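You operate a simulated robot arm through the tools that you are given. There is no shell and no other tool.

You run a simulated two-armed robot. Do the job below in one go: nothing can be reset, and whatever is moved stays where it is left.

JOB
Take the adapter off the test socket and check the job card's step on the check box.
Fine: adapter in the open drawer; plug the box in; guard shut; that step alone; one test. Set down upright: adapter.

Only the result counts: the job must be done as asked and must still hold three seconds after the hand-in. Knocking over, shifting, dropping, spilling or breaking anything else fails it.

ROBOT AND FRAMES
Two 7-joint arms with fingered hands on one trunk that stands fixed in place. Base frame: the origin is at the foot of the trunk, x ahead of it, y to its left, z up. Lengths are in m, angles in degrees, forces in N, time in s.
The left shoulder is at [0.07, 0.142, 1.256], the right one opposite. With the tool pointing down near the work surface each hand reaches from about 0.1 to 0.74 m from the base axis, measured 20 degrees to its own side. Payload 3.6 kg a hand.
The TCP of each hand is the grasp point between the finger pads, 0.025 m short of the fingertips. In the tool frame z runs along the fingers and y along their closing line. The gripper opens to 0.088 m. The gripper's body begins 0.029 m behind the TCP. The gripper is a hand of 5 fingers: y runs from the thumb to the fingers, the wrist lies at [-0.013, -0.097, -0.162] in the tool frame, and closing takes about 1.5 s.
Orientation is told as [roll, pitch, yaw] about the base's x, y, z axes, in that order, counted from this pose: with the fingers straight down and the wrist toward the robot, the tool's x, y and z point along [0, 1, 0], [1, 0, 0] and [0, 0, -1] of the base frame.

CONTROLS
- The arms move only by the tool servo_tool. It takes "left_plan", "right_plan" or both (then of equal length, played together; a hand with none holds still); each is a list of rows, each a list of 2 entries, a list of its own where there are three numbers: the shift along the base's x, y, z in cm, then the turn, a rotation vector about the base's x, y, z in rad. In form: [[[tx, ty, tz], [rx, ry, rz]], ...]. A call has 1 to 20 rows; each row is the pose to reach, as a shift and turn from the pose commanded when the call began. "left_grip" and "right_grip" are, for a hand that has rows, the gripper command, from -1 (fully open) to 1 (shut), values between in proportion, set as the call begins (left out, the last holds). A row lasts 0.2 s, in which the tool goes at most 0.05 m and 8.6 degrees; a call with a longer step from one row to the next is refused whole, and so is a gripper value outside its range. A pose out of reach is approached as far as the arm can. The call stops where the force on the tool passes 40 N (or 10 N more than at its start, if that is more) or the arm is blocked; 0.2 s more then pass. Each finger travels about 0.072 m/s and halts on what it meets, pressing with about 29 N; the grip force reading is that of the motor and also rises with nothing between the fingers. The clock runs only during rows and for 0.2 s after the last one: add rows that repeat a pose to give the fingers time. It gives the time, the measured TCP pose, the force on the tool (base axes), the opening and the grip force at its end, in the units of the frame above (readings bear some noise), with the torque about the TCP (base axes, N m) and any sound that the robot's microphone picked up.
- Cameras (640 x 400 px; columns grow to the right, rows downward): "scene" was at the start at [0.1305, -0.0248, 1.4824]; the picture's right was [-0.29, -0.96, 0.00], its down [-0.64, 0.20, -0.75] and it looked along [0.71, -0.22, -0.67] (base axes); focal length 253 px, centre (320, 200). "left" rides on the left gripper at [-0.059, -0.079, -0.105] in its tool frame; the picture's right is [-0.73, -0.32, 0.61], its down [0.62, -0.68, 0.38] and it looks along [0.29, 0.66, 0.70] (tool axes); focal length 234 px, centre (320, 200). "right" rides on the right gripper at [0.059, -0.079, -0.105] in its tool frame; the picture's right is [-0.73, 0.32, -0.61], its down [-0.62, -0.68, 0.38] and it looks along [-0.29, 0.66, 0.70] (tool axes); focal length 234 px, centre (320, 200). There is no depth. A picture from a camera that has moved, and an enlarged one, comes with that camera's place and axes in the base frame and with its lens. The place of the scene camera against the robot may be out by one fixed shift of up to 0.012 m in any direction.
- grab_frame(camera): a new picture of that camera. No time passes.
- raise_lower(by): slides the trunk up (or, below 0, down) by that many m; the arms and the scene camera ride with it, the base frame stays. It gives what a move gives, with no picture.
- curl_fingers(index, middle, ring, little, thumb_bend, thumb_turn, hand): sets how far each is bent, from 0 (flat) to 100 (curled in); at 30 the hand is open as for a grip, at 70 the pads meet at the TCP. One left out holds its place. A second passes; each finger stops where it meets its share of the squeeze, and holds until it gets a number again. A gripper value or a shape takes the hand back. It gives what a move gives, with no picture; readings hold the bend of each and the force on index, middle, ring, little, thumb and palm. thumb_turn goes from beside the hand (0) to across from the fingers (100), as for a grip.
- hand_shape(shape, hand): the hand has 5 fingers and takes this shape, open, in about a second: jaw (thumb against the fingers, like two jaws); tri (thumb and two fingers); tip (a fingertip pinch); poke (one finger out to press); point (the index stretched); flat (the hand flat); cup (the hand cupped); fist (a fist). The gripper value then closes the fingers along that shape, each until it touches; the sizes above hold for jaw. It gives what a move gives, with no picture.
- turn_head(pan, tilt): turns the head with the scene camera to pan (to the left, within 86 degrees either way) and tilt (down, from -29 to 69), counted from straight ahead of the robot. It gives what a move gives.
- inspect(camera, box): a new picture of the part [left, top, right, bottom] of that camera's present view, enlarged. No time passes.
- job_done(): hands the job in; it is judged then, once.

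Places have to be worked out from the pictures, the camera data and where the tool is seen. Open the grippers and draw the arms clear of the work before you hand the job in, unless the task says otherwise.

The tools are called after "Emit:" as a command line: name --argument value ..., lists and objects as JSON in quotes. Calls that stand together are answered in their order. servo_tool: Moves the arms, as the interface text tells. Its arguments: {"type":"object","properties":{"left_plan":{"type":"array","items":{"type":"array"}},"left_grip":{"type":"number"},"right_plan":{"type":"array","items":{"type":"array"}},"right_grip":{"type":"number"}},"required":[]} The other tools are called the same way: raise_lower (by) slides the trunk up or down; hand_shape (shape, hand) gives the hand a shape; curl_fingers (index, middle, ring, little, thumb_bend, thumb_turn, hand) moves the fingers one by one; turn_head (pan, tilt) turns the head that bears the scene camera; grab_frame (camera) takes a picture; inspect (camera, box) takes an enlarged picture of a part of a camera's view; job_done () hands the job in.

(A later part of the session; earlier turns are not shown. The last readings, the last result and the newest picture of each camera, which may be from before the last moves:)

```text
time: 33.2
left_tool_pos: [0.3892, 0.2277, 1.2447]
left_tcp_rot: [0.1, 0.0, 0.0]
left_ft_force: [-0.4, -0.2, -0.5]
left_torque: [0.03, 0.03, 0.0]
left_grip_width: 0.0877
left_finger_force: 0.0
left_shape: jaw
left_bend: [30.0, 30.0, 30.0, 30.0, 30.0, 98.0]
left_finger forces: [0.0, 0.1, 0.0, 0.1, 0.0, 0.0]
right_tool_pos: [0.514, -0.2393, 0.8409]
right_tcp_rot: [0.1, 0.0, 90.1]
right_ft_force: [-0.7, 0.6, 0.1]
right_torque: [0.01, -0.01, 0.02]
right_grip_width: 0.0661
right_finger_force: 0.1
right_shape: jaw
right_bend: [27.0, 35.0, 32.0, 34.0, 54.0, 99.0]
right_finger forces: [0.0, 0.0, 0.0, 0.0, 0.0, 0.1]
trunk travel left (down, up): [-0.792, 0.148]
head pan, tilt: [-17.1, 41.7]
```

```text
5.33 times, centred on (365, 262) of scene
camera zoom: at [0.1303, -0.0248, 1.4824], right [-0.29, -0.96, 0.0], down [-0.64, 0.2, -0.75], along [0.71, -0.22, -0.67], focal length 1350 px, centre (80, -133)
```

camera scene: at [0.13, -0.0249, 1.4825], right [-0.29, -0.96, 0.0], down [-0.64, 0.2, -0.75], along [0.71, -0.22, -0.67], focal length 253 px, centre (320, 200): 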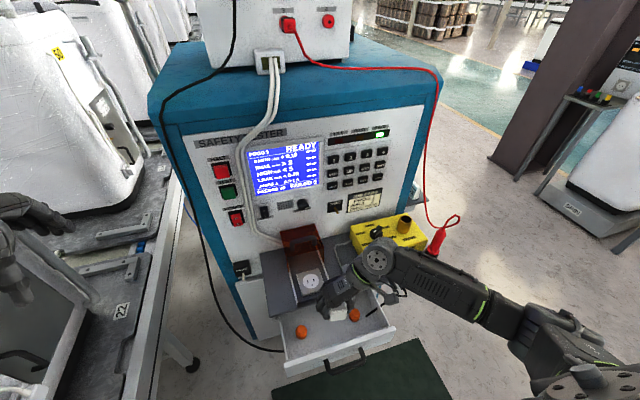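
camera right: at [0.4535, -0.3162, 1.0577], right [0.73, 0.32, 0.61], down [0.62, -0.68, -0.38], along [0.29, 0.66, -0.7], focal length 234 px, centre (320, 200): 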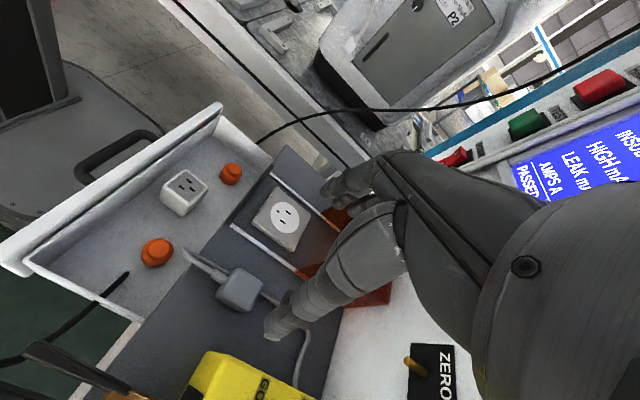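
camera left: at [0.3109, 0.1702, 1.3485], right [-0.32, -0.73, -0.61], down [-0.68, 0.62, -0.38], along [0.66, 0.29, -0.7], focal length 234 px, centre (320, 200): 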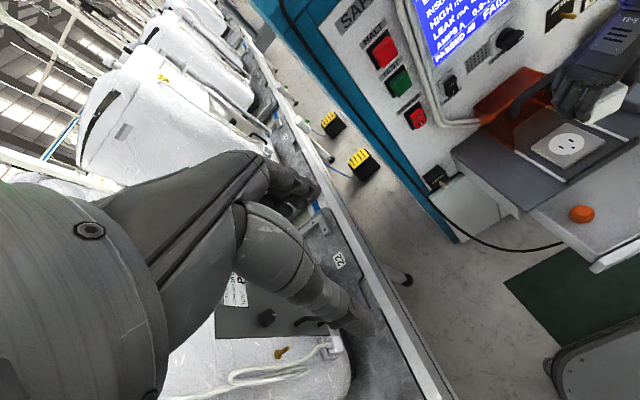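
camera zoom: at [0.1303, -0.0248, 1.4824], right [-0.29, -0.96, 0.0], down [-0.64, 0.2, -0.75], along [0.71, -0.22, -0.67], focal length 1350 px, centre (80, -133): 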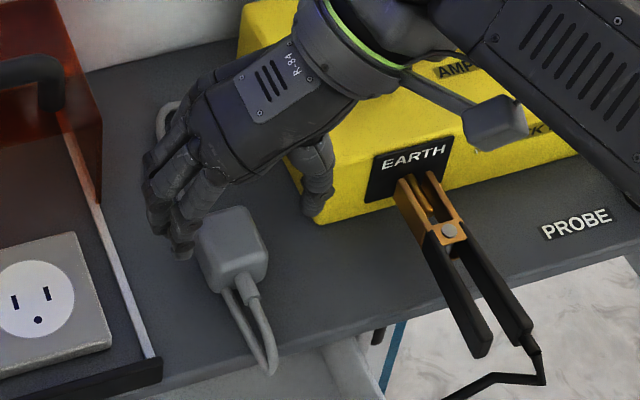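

The gap looks good so far. I'll descend 2 cm more and check again.

Emit:
servo_tool --right_plan '[[[0, -0.1, -1], [0, 0, 0]], [[0, -0.1, -2], [0, 0, 0]], [[0, -0.1, -2], [0, 0, 0]]]'

Emit:
inspect --camera "right" --box '[230, 180, 380, 330]'

Emit:
inspect --camera "scene" --box '[335, 235, 395, 295]'

```text
time: 34.0
left_tool_pos: [0.3887, 0.2274, 1.2436]
left_tcp_rot: [0.1, 0.0, -0.1]
left_ft_force: [0.4, -0.7, -0.3]
left_torque: [0.02, 0.03, 0.0]
left_grip_width: 0.0876
left_finger_force: 0.1
left_shape: jaw
left_bend: [30.0, 30.0, 30.0, 30.0, 30.0, 98.0]
left_finger forces: [0.0, 0.1, 0.1, 0.0, 0.0, 0.0]
right_tool_pos: [0.5148, -0.2403, 0.8239]
right_tcp_rot: [0.1, 0.1, 90.0]
right_ft_force: [0.1, -0.9, 0.2]
right_torque: [0.02, -0.01, -0.01]
right_grip_width: 0.0663
right_finger_force: 0.1
right_shape: jaw
right_bend: [27.0, 35.0, 32.0, 34.0, 54.0, 99.0]
right_finger forces: [0.1, 0.1, 0.0, 0.0, 0.0, 0.1]
trunk travel left (down, up): [-0.792, 0.148]
head pan, tilt: [-17.1, 41.7]
```

```text
2.67 times, centred on (305, 255) of right
camera zoom: at [0.4551, -0.3184, 0.9279], right [0.73, 0.32, 0.61], down [0.62, -0.68, -0.38], along [0.29, 0.66, -0.7], focal length 624 px, centre (360, 53)
```

zoom: 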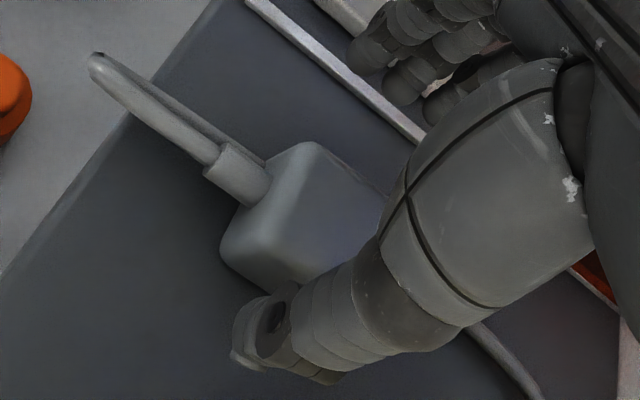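

```text
6.67 times, centred on (365, 265) of scene
camera zoom: at [0.1303, -0.0247, 1.4824], right [-0.29, -0.96, 0.0], down [-0.64, 0.2, -0.75], along [0.71, -0.22, -0.67], focal length 1688 px, centre (20, -233)
```

zoom: 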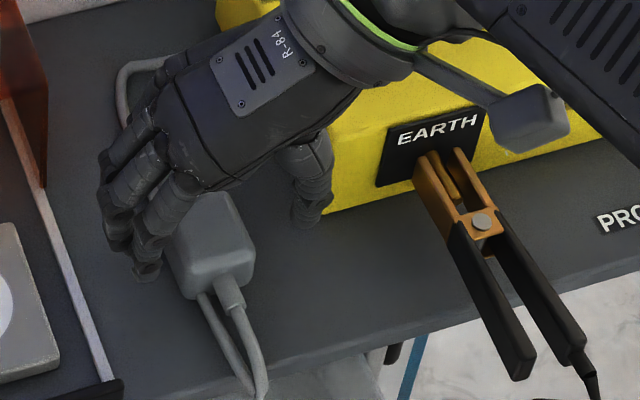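

The fingers straddle the plug, and its body bottom is at z≈0.787. I'll go down 1.1 cm more so the tips reach the bottom of the body, then close.

Emit:
servo_tool --right_plan '[[[0, 0, -0.6], [0, 0, 0]], [[0, 0, -1.1], [0, 0, 0]], [[0, 0, -1.1], [0, 0, 0]]]'

Emit:
inspect --camera "scene" --box '[335, 235, 395, 295]'

```text
time: 34.8
left_tool_pos: [0.3896, 0.2272, 1.2447]
left_tcp_rot: [0.1, 0.1, 0.0]
left_ft_force: [0.1, 0.2, 0.6]
left_torque: [0.02, 0.01, 0.01]
left_grip_width: 0.0876
left_finger_force: 0.1
left_shape: jaw
left_bend: [30.0, 30.0, 30.0, 30.0, 30.0, 98.0]
left_finger forces: [0.1, 0.0, 0.1, 0.0, 0.1, 0.1]
right_tool_pos: [0.5143, -0.2409, 0.8124]
right_tcp_rot: [0.1, 0.0, 90.0]
right_ft_force: [-0.4, -0.3, -0.6]
right_torque: [0.01, 0.0, -0.01]
right_grip_width: 0.0665
right_finger_force: 0.1
right_shape: jaw
right_bend: [27.0, 35.0, 32.0, 34.0, 54.0, 99.0]
right_finger forces: [0.0, 0.1, 0.0, 0.0, 0.0, 0.0]
trunk travel left (down, up): [-0.792, 0.148]
head pan, tilt: [-17.1, 41.7]
```

```text
6.67 times, centred on (365, 265) of scene
camera zoom: at [0.1304, -0.0247, 1.4824], right [-0.29, -0.96, 0.0], down [-0.64, 0.2, -0.75], along [0.71, -0.22, -0.67], focal length 1688 px, centre (20, -233)
```

zoom: 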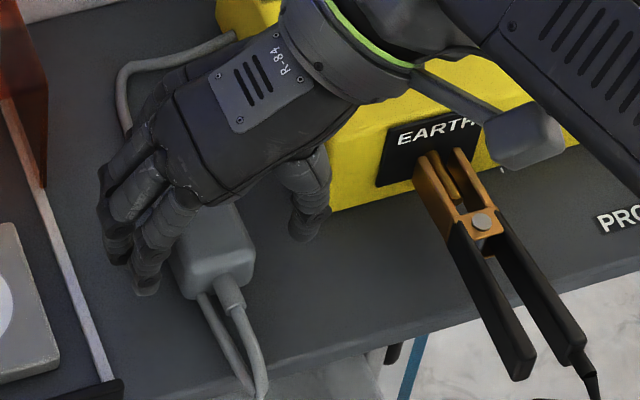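

The gap is about 1.0 cm on the finger side and 2.2 cm on the thumb side. I'll shift 0.6 cm in +y to centre the hand, then close most of the way and recheck.

Emit:
servo_tool --right_plan '[[[0, 0.3, 0], [0, 0, 0]], [[0, 0.6, 0], [0, 0, 0]], [[0, 0.6, 0], [0, 0, 0]]]'

Emit:
servo_tool --right_plan '[[[0, 0, 0], [0, 0, 0]], [[0, 0, 0], [0, 0, 0]], [[0, 0, 0], [0, 0, 0]], [[0, 0, 0], [0, 0, 0]]]' --right_grip -0.05

Emit:
inspect --camera "scene" --box '[345, 245, 385, 285]'

Emit:
inspect --camera "right" --box '[230, 180, 380, 330]'

```text
time: 35.6
left_tool_pos: [0.3902, 0.2272, 1.2444]
left_tcp_rot: [0.0, 0.0, 0.0]
left_ft_force: [0.5, 0.5, 0.8]
left_torque: [0.0, 0.02, 0.0]
left_grip_width: 0.0877
left_finger_force: 0.0
left_shape: jaw
left_bend: [30.0, 30.0, 30.0, 30.0, 30.0, 98.0]
left_finger forces: [0.1, 0.0, 0.0, 0.0, 0.0, 0.0]
right_tool_pos: [0.5135, -0.2355, 0.8115]
right_tcp_rot: [0.1, 0.1, 90.1]
right_ft_force: [-0.6, 0.1, -0.8]
right_torque: [0.01, 0.0, 0.04]
right_grip_width: 0.0663
right_finger_force: 0.2
right_shape: jaw
right_bend: [27.0, 35.0, 32.0, 34.0, 54.0, 99.0]
right_finger forces: [0.0, 0.0, 0.1, 0.0, 0.0, 0.0]
trunk travel left (down, up): [-0.792, 0.148]
head pan, tilt: [-17.1, 41.7]
```

```text
time: 36.6
left_tool_pos: [0.3899, 0.2269, 1.2422]
left_tcp_rot: [-0.1, 0.0, 0.1]
left_ft_force: [-0.1, 0.3, -0.3]
left_torque: [0.0, 0.01, 0.02]
left_grip_width: 0.0878
left_finger_force: 0.1
left_shape: jaw
left_bend: [30.0, 30.0, 30.0, 30.0, 30.0, 98.0]
left_finger forces: [0.0, 0.0, 0.0, 0.0, 0.0, 0.0]
right_tool_pos: [0.5131, -0.2351, 0.8133]
right_tcp_rot: [0.0, 0.0, 90.0]
right_ft_force: [-0.3, -0.6, 0.7]
right_torque: [0.02, -0.03, 0.02]
right_grip_width: 0.0465
right_finger_force: 0.0
right_shape: jaw
right_bend: [74.0, 43.0, 40.0, 42.0, 68.0, 100.0]
right_finger forces: [0.0, 0.0, 0.0, 0.1, 0.1, 0.0]
trunk travel left (down, up): [-0.792, 0.148]
head pan, tilt: [-17.1, 41.7]
```

```text
10.00 times, centred on (365, 265) of scene
camera zoom: at [0.1304, -0.0247, 1.4824], right [-0.29, -0.96, 0.0], down [-0.64, 0.2, -0.75], along [0.71, -0.22, -0.67], focal length 2532 px, centre (-130, -450)
```

zoom: 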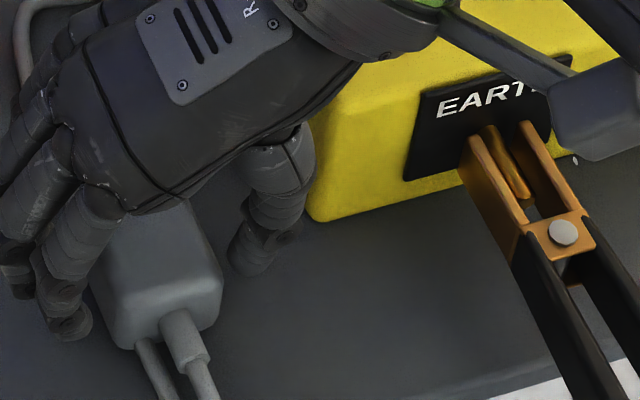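

```text
2.67 times, centred on (305, 255) of right
camera zoom: at [0.4547, -0.3132, 0.9173], right [0.73, 0.32, 0.61], down [0.62, -0.68, -0.38], along [0.29, 0.66, -0.7], focal length 624 px, centre (360, 53)
```

zoom: 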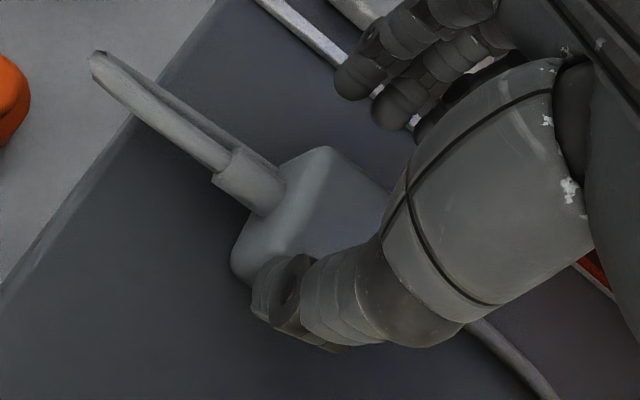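

The gaps are now roughly equal on both sides. I'll close fully on the plug.

Emit:
servo_tool --right_plan '[[[0, 0, 0], [0, 0, 0]], [[0, 0, 0], [0, 0, 0]], [[0, 0, 0], [0, 0, 0]], [[0, 0, 0], [0, 0, 0]], [[0, 0, 0], [0, 0, 0]], [[0, 0, 0], [0, 0, 0]]]' --right_grip 1

Emit:
inspect --camera "scene" --box '[345, 245, 385, 285]'

Emit:
inspect --camera "right" --box '[230, 180, 380, 330]'

```text
time: 38.0
left_tool_pos: [0.3875, 0.2273, 1.2456]
left_tcp_rot: [0.0, 0.0, 0.0]
left_ft_force: [-0.7, 1.2, -0.7]
left_torque: [-0.03, 0.03, 0.03]
left_grip_width: 0.0874
left_finger_force: 0.1
left_shape: jaw
left_bend: [30.0, 30.0, 30.0, 30.0, 30.0, 98.0]
left_finger forces: [0.1, 0.1, 0.0, 0.0, 0.1, 0.1]
right_tool_pos: [0.5131, -0.2344, 0.8151]
right_tcp_rot: [-0.1, 0.0, 89.9]
right_ft_force: [2.2, -4.1, 20.6]
right_torque: [0.27, -0.25, -0.07]
right_grip_width: 0.0204
right_finger_force: 28.9
right_shape: jaw
right_bend: [75.0, 48.0, 64.0, 62.0, 78.0, 100.0]
right_finger forces: [0.1, 27.6, 0.1, 0.1, 26.3, 0.0]
trunk travel left (down, up): [-0.792, 0.148]
head pan, tilt: [-17.1, 41.7]
```

```text
10.00 times, centred on (365, 265) of scene
camera zoom: at [0.1273, -0.0243, 1.4828], right [-0.29, -0.96, 0.0], down [-0.63, 0.2, -0.75], along [0.71, -0.22, -0.66], focal length 2532 px, centre (-130, -450)
```

zoom: 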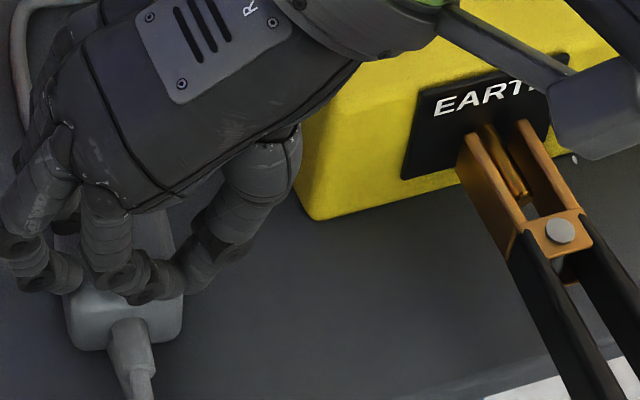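

```text
2.67 times, centred on (305, 255) of right
camera zoom: at [0.453, -0.3129, 0.9188], right [0.72, 0.32, 0.61], down [0.62, -0.68, -0.38], along [0.29, 0.66, -0.69], focal length 624 px, centre (360, 53)
```

zoom: 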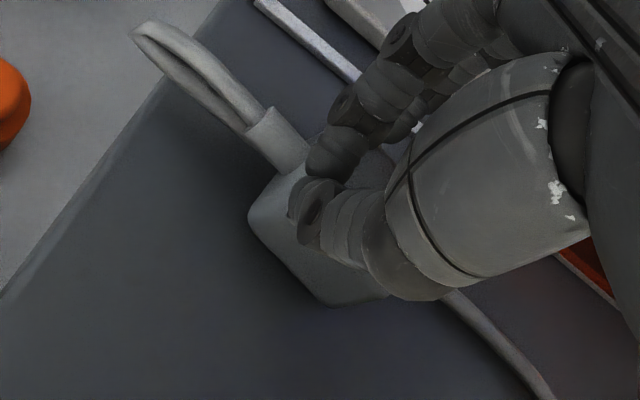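

The fingertips curled over the plug's top instead of gripping its sides, so the hand was too high. I'll open gently, rise, and look at where the plug is now.

Emit:
servo_tool --right_plan '[[[0, 0, 0.2], [0, 0, 0]], [[0, 0, 0.5], [0, 0, 0]], [[0, 0, 0.8], [0, 0, 0]], [[0, 0, 1.2], [0, 0, 0]]]' --right_grip -0.5

Emit:
servo_tool --right_plan '[[[0, 0, 2], [0, 0, 0]], [[0, 0, 5], [0, 0, 0]], [[0, 0, 9], [0, 0, 0]], [[0, 0, 12.5], [0, 0, 0]], [[0, 0, 12.5], [0, 0, 0]]]'

Emit:
grab_frame --camera "right"

Emit:
inspect --camera "right" --box '[205, 230, 305, 330]'

Emit:
inspect --camera "scene" --box '[335, 245, 395, 305]'

```text
time: 39.0
left_tool_pos: [0.3901, 0.227, 1.2439]
left_tcp_rot: [0.0, 0.0, -0.1]
left_ft_force: [-0.3, -0.1, 0.0]
left_torque: [0.01, 0.01, 0.0]
left_grip_width: 0.0877
left_finger_force: 0.1
left_shape: jaw
left_bend: [30.0, 30.0, 30.0, 30.0, 30.0, 98.0]
left_finger forces: [0.1, 0.0, 0.0, 0.1, 0.0, 0.0]
right_tool_pos: [0.5137, -0.2353, 0.8233]
right_tcp_rot: [0.0, 0.0, 90.1]
right_ft_force: [0.5, -0.4, 0.2]
right_torque: [-0.03, 0.03, 0.0]
right_grip_width: 0.0656
right_finger_force: 0.1
right_shape: jaw
right_bend: [27.0, 36.0, 33.0, 34.0, 54.0, 99.0]
right_finger forces: [0.0, 0.0, 0.0, 0.0, 0.0, 0.0]
trunk travel left (down, up): [-0.792, 0.148]
head pan, tilt: [-17.1, 41.7]
```

```text
time: 40.2
left_tool_pos: [0.3899, 0.228, 1.2438]
left_tcp_rot: [0.0, -0.1, 0.0]
left_ft_force: [0.6, -0.4, 0.2]
left_torque: [0.01, -0.02, 0.01]
left_grip_width: 0.088
left_finger_force: 0.0
left_shape: jaw
left_bend: [30.0, 30.0, 30.0, 30.0, 30.0, 98.0]
left_finger forces: [0.0, 0.1, 0.0, 0.1, 0.0, 0.0]
right_tool_pos: [0.5145, -0.2335, 0.9484]
right_tcp_rot: [0.0, 0.0, 89.9]
right_ft_force: [-0.6, 0.9, 0.7]
right_torque: [-0.01, 0.0, -0.01]
right_grip_width: 0.0661
right_finger_force: 0.0
right_shape: jaw
right_bend: [27.0, 36.0, 33.0, 34.0, 54.0, 99.0]
right_finger forces: [0.0, 0.0, 0.1, 0.0, 0.0, 0.1]
trunk travel left (down, up): [-0.792, 0.148]
head pan, tilt: [-17.1, 41.7]
```

```text
taken
camera right: at [0.4543, -0.3123, 1.053], right [0.73, 0.32, 0.61], down [0.62, -0.68, -0.38], along [0.29, 0.66, -0.7], focal length 234 px, centre (320, 200)
```

right: 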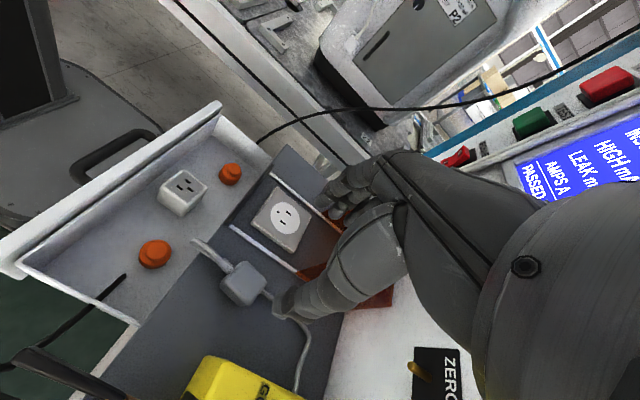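

```text
4.00 times, centred on (255, 280) of right
camera zoom: at [0.4543, -0.3123, 1.053], right [0.73, 0.32, 0.61], down [0.62, -0.68, -0.38], along [0.29, 0.66, -0.7], focal length 937 px, centre (580, -120)
```

zoom: 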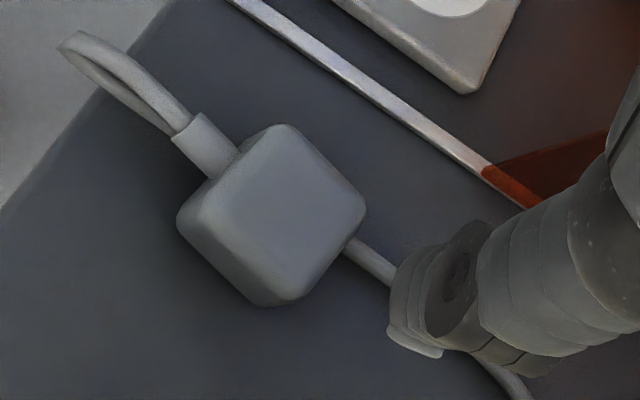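

```text
6.67 times, centred on (365, 275) of scene
camera zoom: at [0.1306, -0.0248, 1.4824], right [-0.29, -0.96, 0.0], down [-0.64, 0.2, -0.75], along [0.71, -0.22, -0.67], focal length 1688 px, centre (20, -300)
```

zoom: 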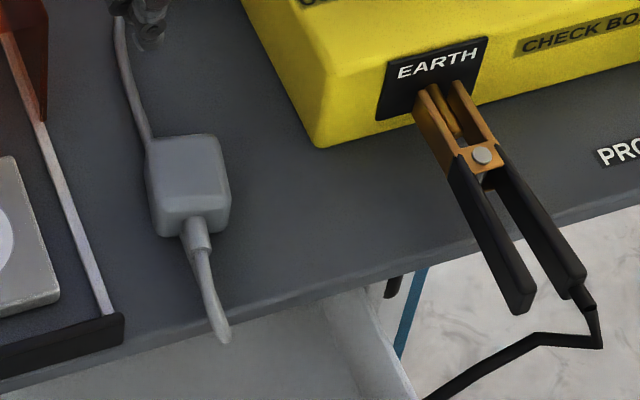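

The plug is still standing on its pins, just turned about 8° and shifted slightly, to roughly (0.524, -0.232). I'll try the "tri" shape in the air to see whether its fingertips meet lower.

Emit:
hand_shape --shape "tri" --hand "right"

Emit:
inspect --camera "scene" --box '[320, 170, 420, 270]'

Emit:
servo_tool --right_plan '[[[0, 0, 0], [0, 0, 0]], [[0, 0, 0], [0, 0, 0]], [[0, 0, 0], [0, 0, 0]], [[0, 0, 0], [0, 0, 0]], [[0, 0, 0], [0, 0, 0]], [[0, 0, 0], [0, 0, 0]], [[0, 0, 0], [0, 0, 0]]]' --right_grip 0.25

Emit:
inspect --camera "scene" --box '[320, 170, 420, 270]'

Emit:
inspect --camera "right" --box '[220, 120, 440, 340]'

```text
time: 41.1
left_tool_pos: [0.3909, 0.2281, 1.2448]
left_tcp_rot: [0.0, 0.0, 0.0]
left_ft_force: [0.3, -0.4, 0.0]
left_torque: [-0.02, -0.05, -0.03]
left_grip_width: 0.0876
left_finger_force: 0.0
left_shape: jaw
left_bend: [30.0, 30.0, 30.0, 30.0, 30.0, 98.0]
left_finger forces: [0.1, 0.0, 0.0, 0.0, 0.1, 0.1]
right_tool_pos: [0.5131, -0.2341, 0.9488]
right_tcp_rot: [0.1, 0.1, 90.0]
right_ft_force: [-0.4, 0.6, 0.9]
right_torque: [-0.02, 0.03, 0.0]
right_grip_width: 0.0879
right_finger_force: 0.1
right_shape: tri
right_bend: [30.0, 30.0, 99.0, 99.0, 30.0, 98.0]
right_finger forces: [0.1, 0.0, 0.0, 0.0, 0.0, 0.1]
trunk travel left (down, up): [-0.792, 0.148]
head pan, tilt: [-17.1, 41.7]
```

```text
4.00 times, centred on (370, 220) of scene
camera zoom: at [0.1304, -0.0246, 1.4824], right [-0.29, -0.96, 0.0], down [-0.64, 0.2, -0.75], along [0.71, -0.22, -0.67], focal length 1013 px, centre (120, 120)
```

zoom: 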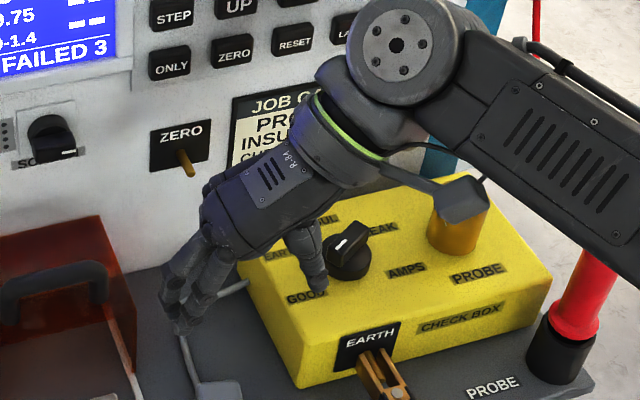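

```text
time: 42.7
left_tool_pos: [0.3897, 0.2281, 1.2447]
left_tcp_rot: [0.0, -0.1, 0.1]
left_ft_force: [-0.2, 0.2, 0.2]
left_torque: [-0.01, -0.01, -0.05]
left_grip_width: 0.0878
left_finger_force: 0.1
left_shape: jaw
left_bend: [30.0, 30.0, 30.0, 30.0, 30.0, 98.0]
left_finger forces: [0.0, 0.0, 0.1, 0.0, 0.1, 0.0]
right_tool_pos: [0.5136, -0.234, 0.9476]
right_tcp_rot: [0.0, 0.0, 90.1]
right_ft_force: [-0.1, -0.5, -0.7]
right_torque: [0.02, 0.02, -0.01]
right_grip_width: 0.0335
right_finger_force: 0.2
right_shape: tri
right_bend: [74.0, 50.0, 99.0, 99.0, 73.0, 100.0]
right_finger forces: [0.0, 0.0, 0.0, 0.0, 0.0, 0.0]
trunk travel left (down, up): [-0.792, 0.148]
head pan, tilt: [-17.1, 41.7]
```

```text
4.00 times, centred on (370, 220) of scene
camera zoom: at [0.1304, -0.0247, 1.4824], right [-0.29, -0.96, 0.0], down [-0.64, 0.2, -0.75], along [0.71, -0.22, -0.67], focal length 1013 px, centre (120, 120)
```

zoom: 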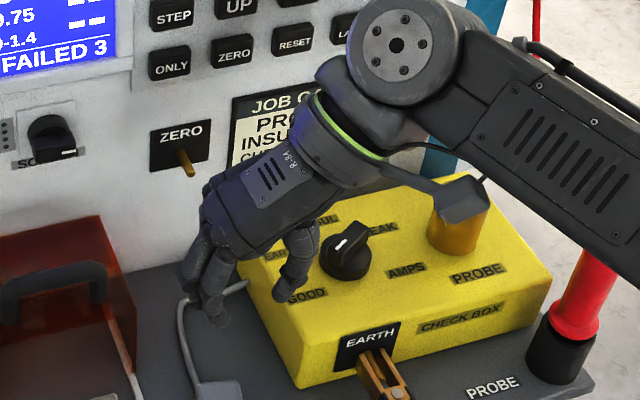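

```text
1.82 times, centred on (330, 230) of right
camera zoom: at [0.4543, -0.3122, 1.0527], right [0.73, 0.32, 0.61], down [0.62, -0.68, -0.38], along [0.29, 0.66, -0.7], focal length 426 px, centre (302, 146)
```

zoom: 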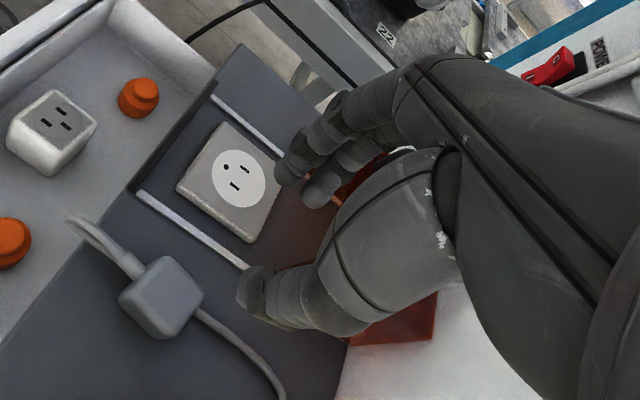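

I'll zoom in on the part-closed fingertips to see where they sit against the TCP.

Emit:
inspect --camera "scene" --box '[335, 215, 385, 260]'

Emit:
inspect --camera "right" --box '[270, 190, 370, 290]'

Emit:
inspect --camera "left" --box '[540, 0, 640, 100]'

```text
8.89 times, centred on (360, 238) of scene
camera zoom: at [0.1304, -0.0247, 1.4824], right [-0.29, -0.96, 0.0], down [-0.64, 0.2, -0.75], along [0.71, -0.22, -0.67], focal length 2250 px, centre (-36, -133)
```

zoom: 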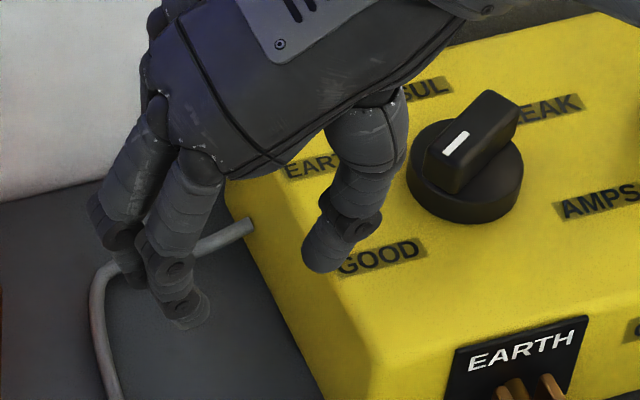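

```text
4.00 times, centred on (320, 240) of right
camera zoom: at [0.4543, -0.3122, 1.0527], right [0.73, 0.32, 0.61], down [0.62, -0.68, -0.38], along [0.29, 0.66, -0.7], focal length 937 px, centre (320, 40)
```

zoom: 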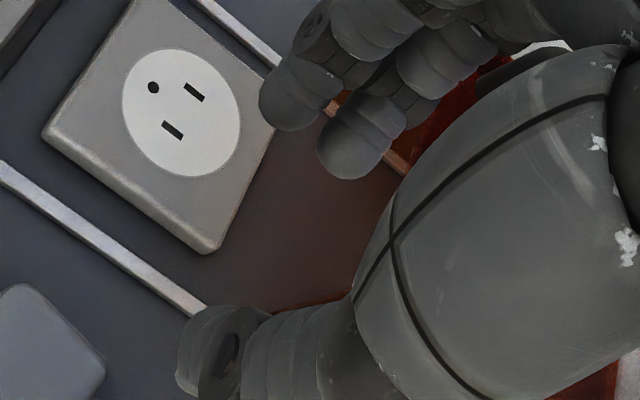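

```text
4.00 times, centred on (590, 50) of left
camera zoom: at [0.3105, 0.17, 1.3486], right [-0.32, -0.73, -0.61], down [-0.68, 0.62, -0.38], along [0.66, 0.29, -0.7], focal length 937 px, centre (-760, 800)
```

zoom: 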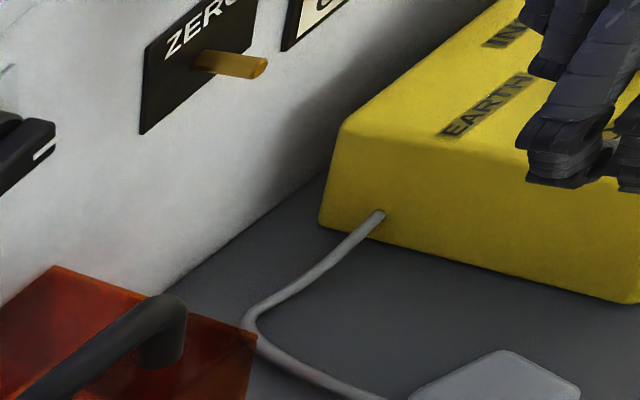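

In tri shape the ring and little fingers are tucked away and the tips sit about 2 cm below the TCP, so I need to be roughly 1.2 cm lower than before. I'll open to part width, yaw -8° to match the plug, and descend to z≈0.825 first.

Emit:
servo_tool --right_plan '[[[0, 0.2, 0], [0, 0, -0.07]], [[0, 0.3, 0], [0, 0, -0.136]], [[0, 0.3, 0], [0, 0, -0.136]], [[0, 0.3, -3], [0, 0, -0.136]], [[0, 0.3, -6], [0, 0, -0.136]], [[0, 0.3, -9], [0, 0, -0.136]], [[0, 0.3, -12.3], [0, 0, -0.136]], [[0, 0.3, -12.3], [0, 0, -0.136]]]' --right_grip -0.5

Emit:
inspect --camera "scene" --box '[340, 240, 390, 290]'

Emit:
inspect --camera "right" --box '[230, 180, 380, 330]'

```text
time: 44.5
left_tool_pos: [0.3893, 0.2273, 1.2435]
left_tcp_rot: [0.0, 0.0, -0.1]
left_ft_force: [-0.2, -0.9, 0.4]
left_torque: [-0.01, 0.0, 0.01]
left_grip_width: 0.0876
left_finger_force: 0.2
left_shape: jaw
left_bend: [30.0, 30.0, 30.0, 30.0, 30.0, 98.0]
left_finger forces: [0.0, 0.1, 0.1, 0.0, 0.0, 0.0]
right_tool_pos: [0.5117, -0.2326, 0.8258]
right_tcp_rot: [0.0, 0.0, 82.3]
right_ft_force: [0.0, 0.0, 0.4]
right_torque: [-0.01, -0.02, -0.01]
right_grip_width: 0.066
right_finger_force: 0.0
right_shape: tri
right_bend: [27.0, 36.0, 99.0, 99.0, 54.0, 99.0]
right_finger forces: [0.1, 0.1, 0.0, 0.0, 0.0, 0.1]
trunk travel left (down, up): [-0.792, 0.148]
head pan, tilt: [-17.1, 41.7]
```

```text
8.00 times, centred on (365, 265) of scene
camera zoom: at [0.1302, -0.0247, 1.4824], right [-0.29, -0.96, 0.0], down [-0.64, 0.2, -0.75], along [0.71, -0.22, -0.67], focal length 2025 px, centre (-40, -320)
```

zoom: 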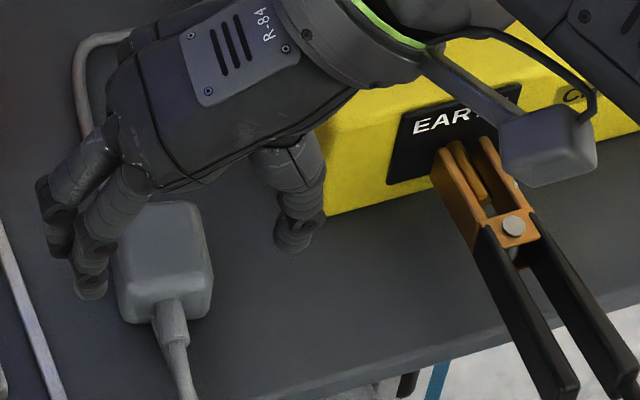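

```text
2.67 times, centred on (305, 255) of right
camera zoom: at [0.4419, -0.3019, 0.9313], right [0.76, 0.22, 0.61], down [0.53, -0.76, -0.38], along [0.38, 0.61, -0.7], focal length 624 px, centre (360, 53)
```

zoom: 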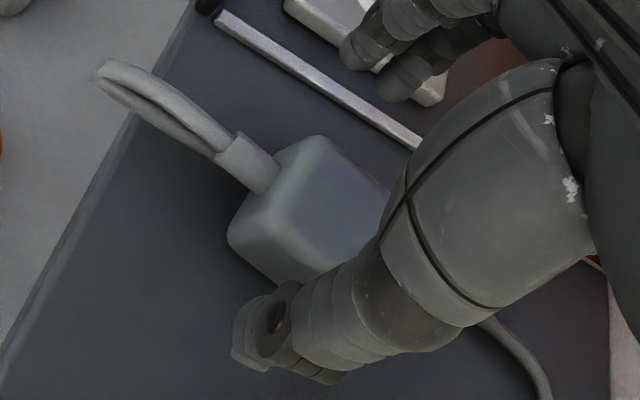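

The gap is 0.5 cm on the finger side and 2.6 cm on the thumb side. I'll shift +1.0 cm in y and +0.5 cm in x, then lower the TCP to about 0.800.

Emit:
servo_tool --right_plan '[[[0.3, 0.5, 0], [0, 0, 0]], [[0.5, 1, 0], [0, 0, 0]], [[0.5, 1, -0.8], [0, 0, 0]], [[0.5, 1, -1.6], [0, 0, 0]], [[0.5, 1, -2.3], [0, 0, 0]], [[0.5, 1, -2.5], [0, 0, 0]], [[0.5, 1, -2.5], [0, 0, 0]]]'

Emit:
inspect --camera "scene" --box '[340, 240, 390, 290]'

Emit:
inspect --camera "right" --box '[230, 180, 380, 330]'

```text
time: 46.1
left_tool_pos: [0.3908, 0.2274, 1.2433]
left_tcp_rot: [0.0, 0.0, 0.0]
left_ft_force: [0.2, 0.3, 0.5]
left_torque: [0.02, 0.03, -0.01]
left_grip_width: 0.0877
left_finger_force: 0.0
left_shape: jaw
left_bend: [30.0, 30.0, 30.0, 30.0, 30.0, 98.0]
left_finger forces: [0.0, 0.0, 0.0, 0.0, 0.0, 0.0]
right_tool_pos: [0.519, -0.2223, 0.8004]
right_tcp_rot: [0.1, 0.1, 82.2]
right_ft_force: [-0.1, 0.4, 0.7]
right_torque: [0.01, 0.0, -0.04]
right_grip_width: 0.0659
right_finger_force: 0.1
right_shape: tri
right_bend: [27.0, 36.0, 99.0, 99.0, 54.0, 99.0]
right_finger forces: [0.1, 0.0, 0.0, 0.0, 0.0, 0.0]
trunk travel left (down, up): [-0.792, 0.148]
head pan, tilt: [-17.1, 41.7]
```

```text
8.00 times, centred on (365, 265) of scene
camera zoom: at [0.1304, -0.0247, 1.4824], right [-0.29, -0.96, 0.0], down [-0.64, 0.2, -0.75], along [0.71, -0.22, -0.67], focal length 2025 px, centre (-40, -320)
```

zoom: 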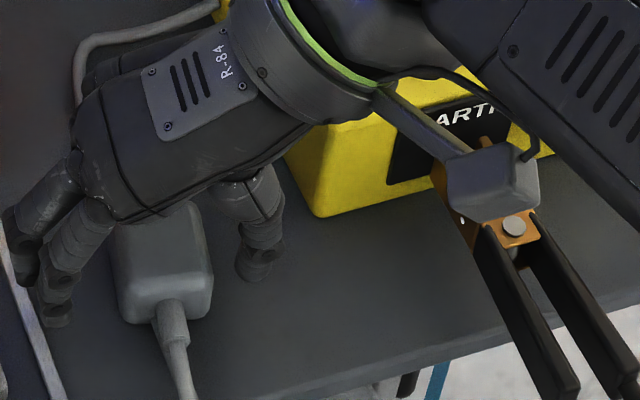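

```text
2.67 times, centred on (305, 255) of right
camera zoom: at [0.4493, -0.2917, 0.9054], right [0.76, 0.22, 0.61], down [0.53, -0.76, -0.38], along [0.38, 0.61, -0.7], focal length 624 px, centre (360, 53)
```

zoom: 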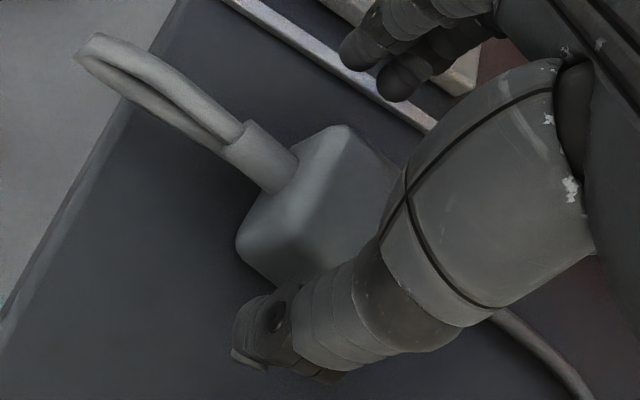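

No shelf contact, and the gaps are about 1.7 cm and 1.2 cm. I'll shift back 0.25 cm and close partway, then check before gripping fully.

Emit:
servo_tool --right_plan '[[[0, -0.25, 0], [0, 0, 0]], [[0, -0.25, 0], [0, 0, 0]], [[0, -0.25, 0], [0, 0, 0]], [[0, -0.25, 0], [0, 0, 0]], [[0, -0.25, 0], [0, 0, 0]]]' --right_grip 0.0

Emit:
inspect --camera "scene" --box '[345, 245, 385, 285]'

Emit:
inspect --camera "right" --box '[240, 180, 360, 300]'

```text
time: 47.3
left_tool_pos: [0.3905, 0.2276, 1.2441]
left_tcp_rot: [0.0, -0.1, 0.0]
left_ft_force: [-0.9, 0.6, 0.6]
left_torque: [-0.02, -0.01, 0.0]
left_grip_width: 0.0877
left_finger_force: 0.0
left_shape: jaw
left_bend: [30.0, 30.0, 30.0, 30.0, 30.0, 98.0]
left_finger forces: [0.1, 0.0, 0.0, 0.0, 0.1, 0.0]
right_tool_pos: [0.5189, -0.224, 0.8005]
right_tcp_rot: [0.0, 0.0, 82.3]
right_ft_force: [0.5, 0.1, 0.1]
right_torque: [-0.02, -0.01, -0.03]
right_grip_width: 0.0445
right_finger_force: 0.0
right_shape: tri
right_bend: [74.0, 44.0, 99.0, 99.0, 69.0, 100.0]
right_finger forces: [0.2, 0.0, 0.0, 0.0, 0.0, 0.0]
trunk travel left (down, up): [-0.792, 0.148]
head pan, tilt: [-17.1, 41.7]
```

```text
10.00 times, centred on (365, 265) of scene
camera zoom: at [0.1304, -0.0247, 1.4824], right [-0.29, -0.96, 0.0], down [-0.64, 0.2, -0.75], along [0.71, -0.22, -0.67], focal length 2532 px, centre (-130, -450)
```

zoom: 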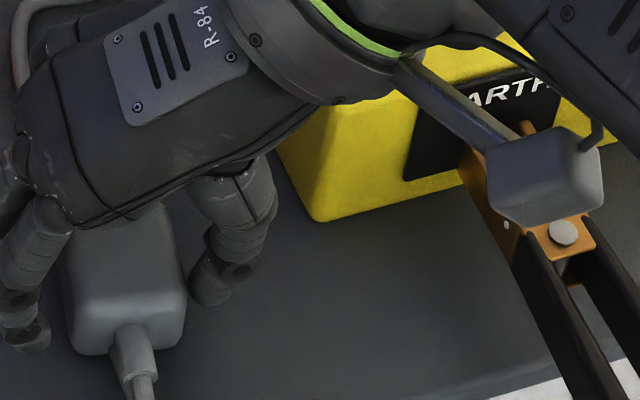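

```text
3.33 times, centred on (300, 240) of right
camera zoom: at [0.4491, -0.294, 0.9052], right [0.76, 0.22, 0.61], down [0.53, -0.76, -0.38], along [0.38, 0.61, -0.7], focal length 781 px, centre (387, 67)
```

zoom: 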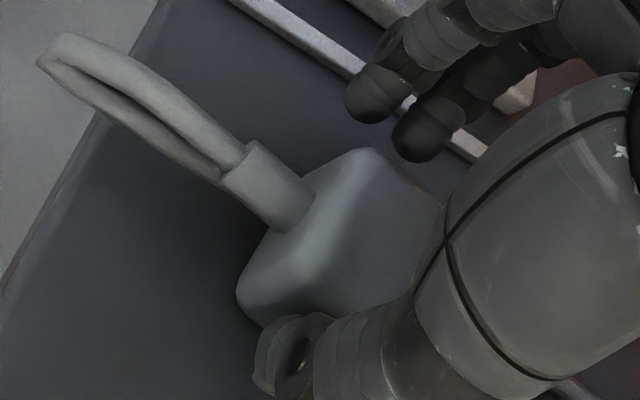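

The fingers are nearly flush on both sides of the plug. I'll close fully.

Emit:
servo_tool --right_plan '[[[0, 0, 0], [0, 0, 0]], [[0, 0, 0], [0, 0, 0]], [[0, 0, 0], [0, 0, 0]], [[0, 0, 0], [0, 0, 0]], [[0, 0, 0], [0, 0, 0]]]' --right_grip 1

Emit:
inspect --camera "scene" --box '[345, 245, 385, 285]'

Emit:
inspect --camera "right" --box '[240, 180, 360, 300]'

```text
time: 48.5
left_tool_pos: [0.3902, 0.228, 1.2442]
left_tcp_rot: [0.1, -0.1, 0.0]
left_ft_force: [0.4, 1.0, 1.1]
left_torque: [0.01, -0.01, -0.01]
left_grip_width: 0.0875
left_finger_force: 0.1
left_shape: jaw
left_bend: [30.0, 30.0, 30.0, 30.0, 30.0, 98.0]
left_finger forces: [0.0, 0.1, 0.0, 0.0, 0.1, 0.0]
right_tool_pos: [0.5189, -0.2243, 0.8005]
right_tcp_rot: [0.1, 0.1, 82.2]
right_ft_force: [0.0, 0.9, -0.6]
right_torque: [0.0, -0.03, -0.02]
right_grip_width: 0.0276
right_finger_force: 28.7
right_shape: tri
right_bend: [75.0, 51.0, 100.0, 100.0, 75.0, 100.0]
right_finger forces: [9.7, 18.9, 0.0, 0.1, 25.6, 0.0]
trunk travel left (down, up): [-0.792, 0.148]
head pan, tilt: [-17.1, 41.7]
```

```text
10.00 times, centred on (365, 265) of scene
camera zoom: at [0.1303, -0.0246, 1.4824], right [-0.29, -0.96, 0.0], down [-0.64, 0.2, -0.75], along [0.71, -0.22, -0.67], focal length 2532 px, centre (-130, -450)
```

zoom: 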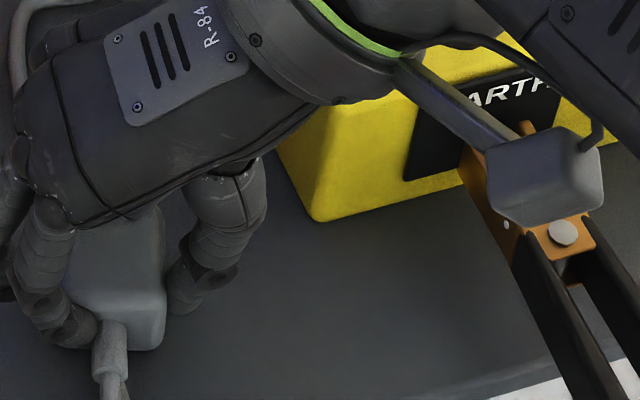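

```text
3.33 times, centred on (300, 240) of right
camera zoom: at [0.449, -0.294, 0.9053], right [0.76, 0.22, 0.61], down [0.53, -0.76, -0.38], along [0.38, 0.61, -0.7], focal length 781 px, centre (387, 67)
```

zoom: 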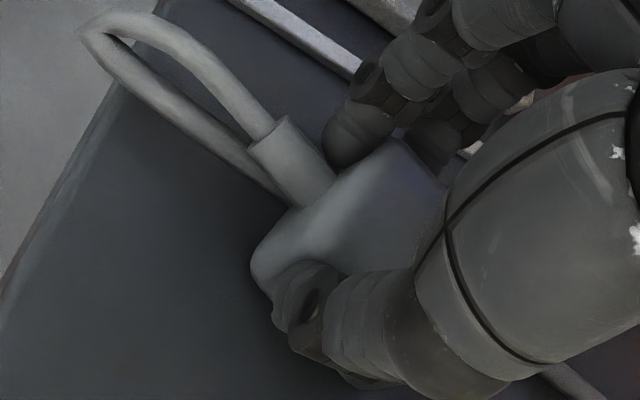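

The grip is good, with index, middle and thumb all loaded, though the plug yawed about -17° as it seated. I'll lift it and measure its pose.

Emit:
servo_tool --right_plan '[[[0, 0, 0.5], [0, 0, 0]], [[0, 0, 1.2], [0, 0, 0]], [[0, 0, 2.5], [0, 0, 0]], [[0, 0, 4.5], [0, 0, 0]], [[0, 0, 6.5], [0, 0, 0]], [[0, 0, 8], [0, 0, 0]], [[0, 0, 8], [0, 0, 0]]]'

Emit:
inspect --camera "scene" --box '[330, 220, 390, 280]'

Emit:
inspect --camera "right" --box '[220, 160, 380, 320]'

Emit:
grab_frame --camera "left"

```text
time: 50.1
left_tool_pos: [0.3905, 0.2272, 1.2428]
left_tcp_rot: [-0.1, 0.0, 0.1]
left_ft_force: [0.3, -1.2, -0.4]
left_torque: [0.01, 0.03, -0.04]
left_grip_width: 0.0875
left_finger_force: 0.1
left_shape: jaw
left_bend: [30.0, 30.0, 30.0, 30.0, 30.0, 98.0]
left_finger forces: [0.0, 0.0, 0.0, 0.1, 0.0, 0.1]
right_tool_pos: [0.5194, -0.2236, 0.8799]
right_tcp_rot: [0.0, 0.0, 82.1]
right_ft_force: [1.1, -0.2, -1.1]
right_torque: [0.02, 0.01, 0.02]
right_grip_width: 0.0275
right_finger_force: 28.5
right_shape: tri
right_bend: [75.0, 51.0, 100.0, 100.0, 75.0, 100.0]
right_finger forces: [10.0, 19.1, 0.0, 0.0, 25.1, 0.0]
trunk travel left (down, up): [-0.792, 0.148]
head pan, tilt: [-17.1, 41.7]
```

```text
6.67 times, centred on (360, 250) of scene
camera zoom: at [0.1306, -0.0248, 1.4824], right [-0.29, -0.96, 0.0], down [-0.64, 0.2, -0.75], along [0.71, -0.22, -0.67], focal length 1688 px, centre (53, -133)
```

zoom: 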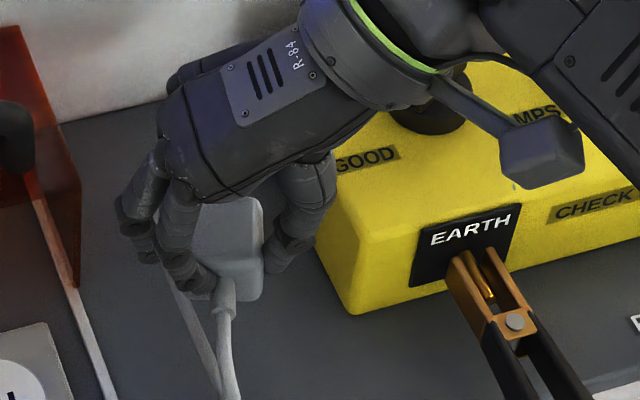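

```text
2.50 times, centred on (300, 240) of right
camera zoom: at [0.4495, -0.2938, 0.9861], right [0.76, 0.22, 0.61], down [0.53, -0.76, -0.38], along [0.38, 0.61, -0.7], focal length 585 px, centre (370, 100)
```

zoom: 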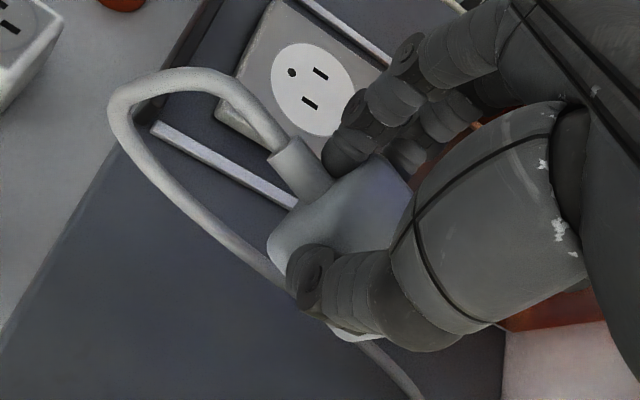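

```text
taken
camera left: at [0.3106, 0.1699, 1.3486], right [-0.32, -0.73, -0.61], down [-0.68, 0.62, -0.38], along [0.66, 0.29, -0.7], focal length 234 px, centre (320, 200)
```

left: 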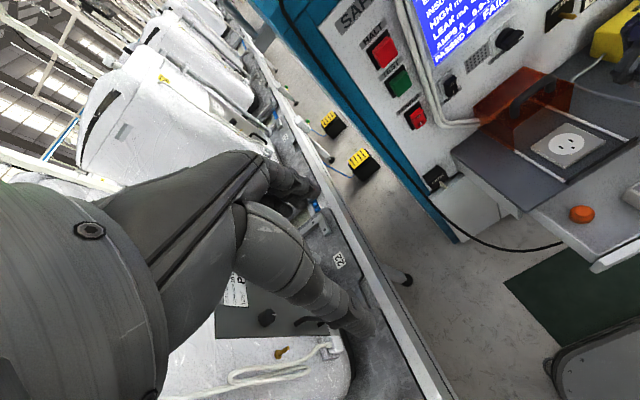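

The plug is lifted with its cable trailing. I'll zoom in to see the pins under the body and its tilt.

Emit:
inspect --camera "scene" --box '[345, 245, 375, 275]'

Emit:
inspect --camera "right" --box '[270, 210, 350, 290]'

```text
13.33 times, centred on (360, 260) of scene
camera zoom: at [0.1306, -0.0248, 1.4824], right [-0.29, -0.96, 0.0], down [-0.64, 0.2, -0.75], along [0.71, -0.22, -0.67], focal length 3375 px, centre (-213, -600)
```

zoom: 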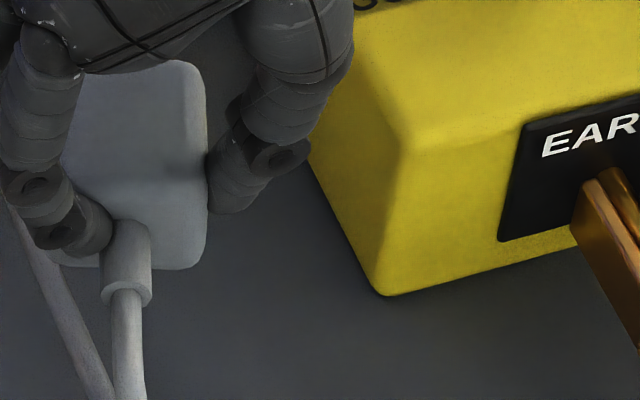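

```text
5.00 times, centred on (310, 250) of right
camera zoom: at [0.4495, -0.2938, 0.9861], right [0.76, 0.22, 0.61], down [0.53, -0.76, -0.38], along [0.38, 0.61, -0.7], focal length 1171 px, centre (370, -50)
```

zoom: 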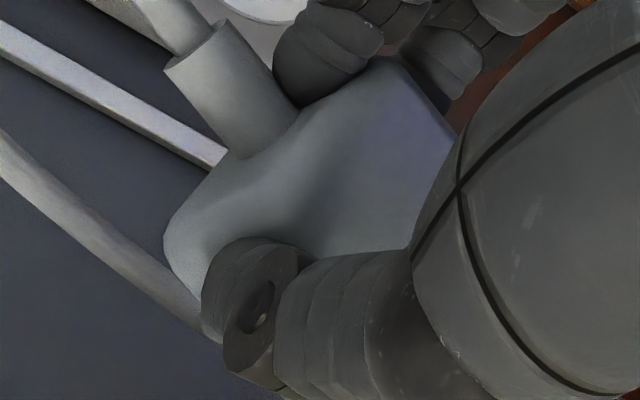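

The plug appears yawed about -17° in the hand. I'll turn the right hand +17° to square it, carry it above the socket with pins about 7 cm clear, and pitch the left hand down as a side-view camera.

Emit:
servo_tool --right_plan '[[[0, 1, 0], [0, 0, 0.05]], [[0, 2.5, 0], [0, 0, 0.1]], [[0, 4, 0], [0, 0, 0.15]], [[0, 6, 0], [0, 0, 0.2]], [[0, 8, 0], [0, 0, 0.25]], [[0.1, 10.3, 0], [0, 0, 0.297]], [[0.1, 10.3, 0], [0, 0, 0.297]]]'

Emit:
servo_tool --left_plan '[[[0, -1, -3.5], [0, -0.05, 0]], [[0, -3, -7], [0, -0.1, 0]], [[0, -5, -10.5], [0, -0.16, 0]], [[0, -7, -14], [0, -0.22, 0]], [[0, -9, -17.5], [0, -0.28, 0]], [[0, -11, -21], [0, -0.34, 0]], [[0, -13.5, -24.5], [0, -0.4, 0]], [[0, -16, -28], [0, -0.46, 0]], [[0, -19, -31], [0, -0.52, 0]], [[0, -22, -34], [0, -0.57, 0]], [[0, -24, -36], [0, -0.61, 0]], [[0, -25, -37], [0, -0.61, 0]], [[0, -25, -37], [0, -0.61, 0]]]'

Emit:
grab_frame --camera "left"

Emit:
grab_frame --camera "scene"

```text
time: 51.7
left_tool_pos: [0.3904, 0.2269, 1.2443]
left_tcp_rot: [0.0, 0.0, 0.0]
left_ft_force: [-0.7, -0.3, -0.5]
left_torque: [-0.01, 0.03, -0.01]
left_grip_width: 0.0878
left_finger_force: 0.1
left_shape: jaw
left_bend: [30.0, 30.0, 30.0, 30.0, 30.0, 98.0]
left_finger forces: [0.1, 0.0, 0.0, 0.1, 0.0, 0.0]
right_tool_pos: [0.5195, -0.123, 0.8824]
right_tcp_rot: [0.0, 0.1, 99.3]
right_ft_force: [0.4, -0.4, -0.6]
right_torque: [0.0, 0.0, -0.01]
right_grip_width: 0.027
right_finger_force: 28.9
right_shape: tri
right_bend: [75.0, 51.0, 100.0, 100.0, 75.0, 100.0]
right_finger forces: [9.7, 19.2, 0.0, 0.1, 25.1, 0.1]
trunk travel left (down, up): [-0.792, 0.148]
head pan, tilt: [-17.1, 41.7]
```

```text
time: 54.5
left_tool_pos: [0.4651, -0.0474, 0.9906]
left_tcp_rot: [-0.1, -31.7, -0.5]
left_ft_force: [-0.6, -0.3, -1.2]
left_torque: [-0.02, 0.01, -0.06]
left_grip_width: 0.0878
left_finger_force: 0.2
left_shape: jaw
left_bend: [30.0, 30.0, 30.0, 30.0, 30.0, 98.0]
left_finger forces: [0.1, 0.0, 0.1, 0.0, 0.0, 0.0]
left hand out of reach, approached as far as the arm can: row 2, 3, 4, 5, 6, 7, 8, 9, 10, 11, 12, 13
right_tool_pos: [0.5212, -0.1228, 0.8816]
right_tcp_rot: [0.0, 0.0, 99.2]
right_ft_force: [0.4, -0.9, -0.8]
right_torque: [0.01, 0.02, -0.02]
right_grip_width: 0.0273
right_finger_force: 29.2
right_shape: tri
right_bend: [75.0, 51.0, 100.0, 100.0, 75.0, 100.0]
right_finger forces: [9.3, 19.3, 0.0, 0.0, 25.0, 0.0]
trunk travel left (down, up): [-0.792, 0.148]
head pan, tilt: [-17.1, 41.7]
```

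```text
taken
camera left: at [0.3417, -0.1032, 1.0371], right [0.04, -0.73, -0.69], down [-0.37, 0.63, -0.68], along [0.93, 0.28, -0.25], focal length 234 px, centre (320, 200)
```

left: 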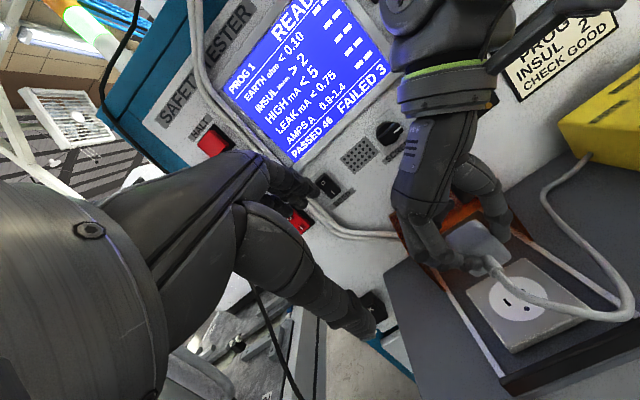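

```text
taken
camera scene: at [0.1309, -0.0252, 1.4824], right [-0.29, -0.96, 0.0], down [-0.64, 0.2, -0.75], along [0.71, -0.22, -0.67], focal length 253 px, centre (320, 200)
```

scene: 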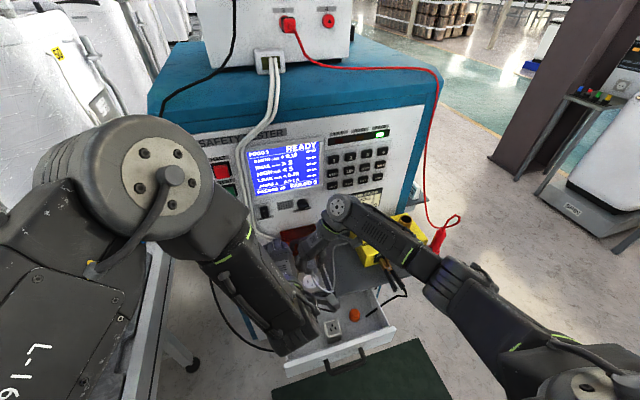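

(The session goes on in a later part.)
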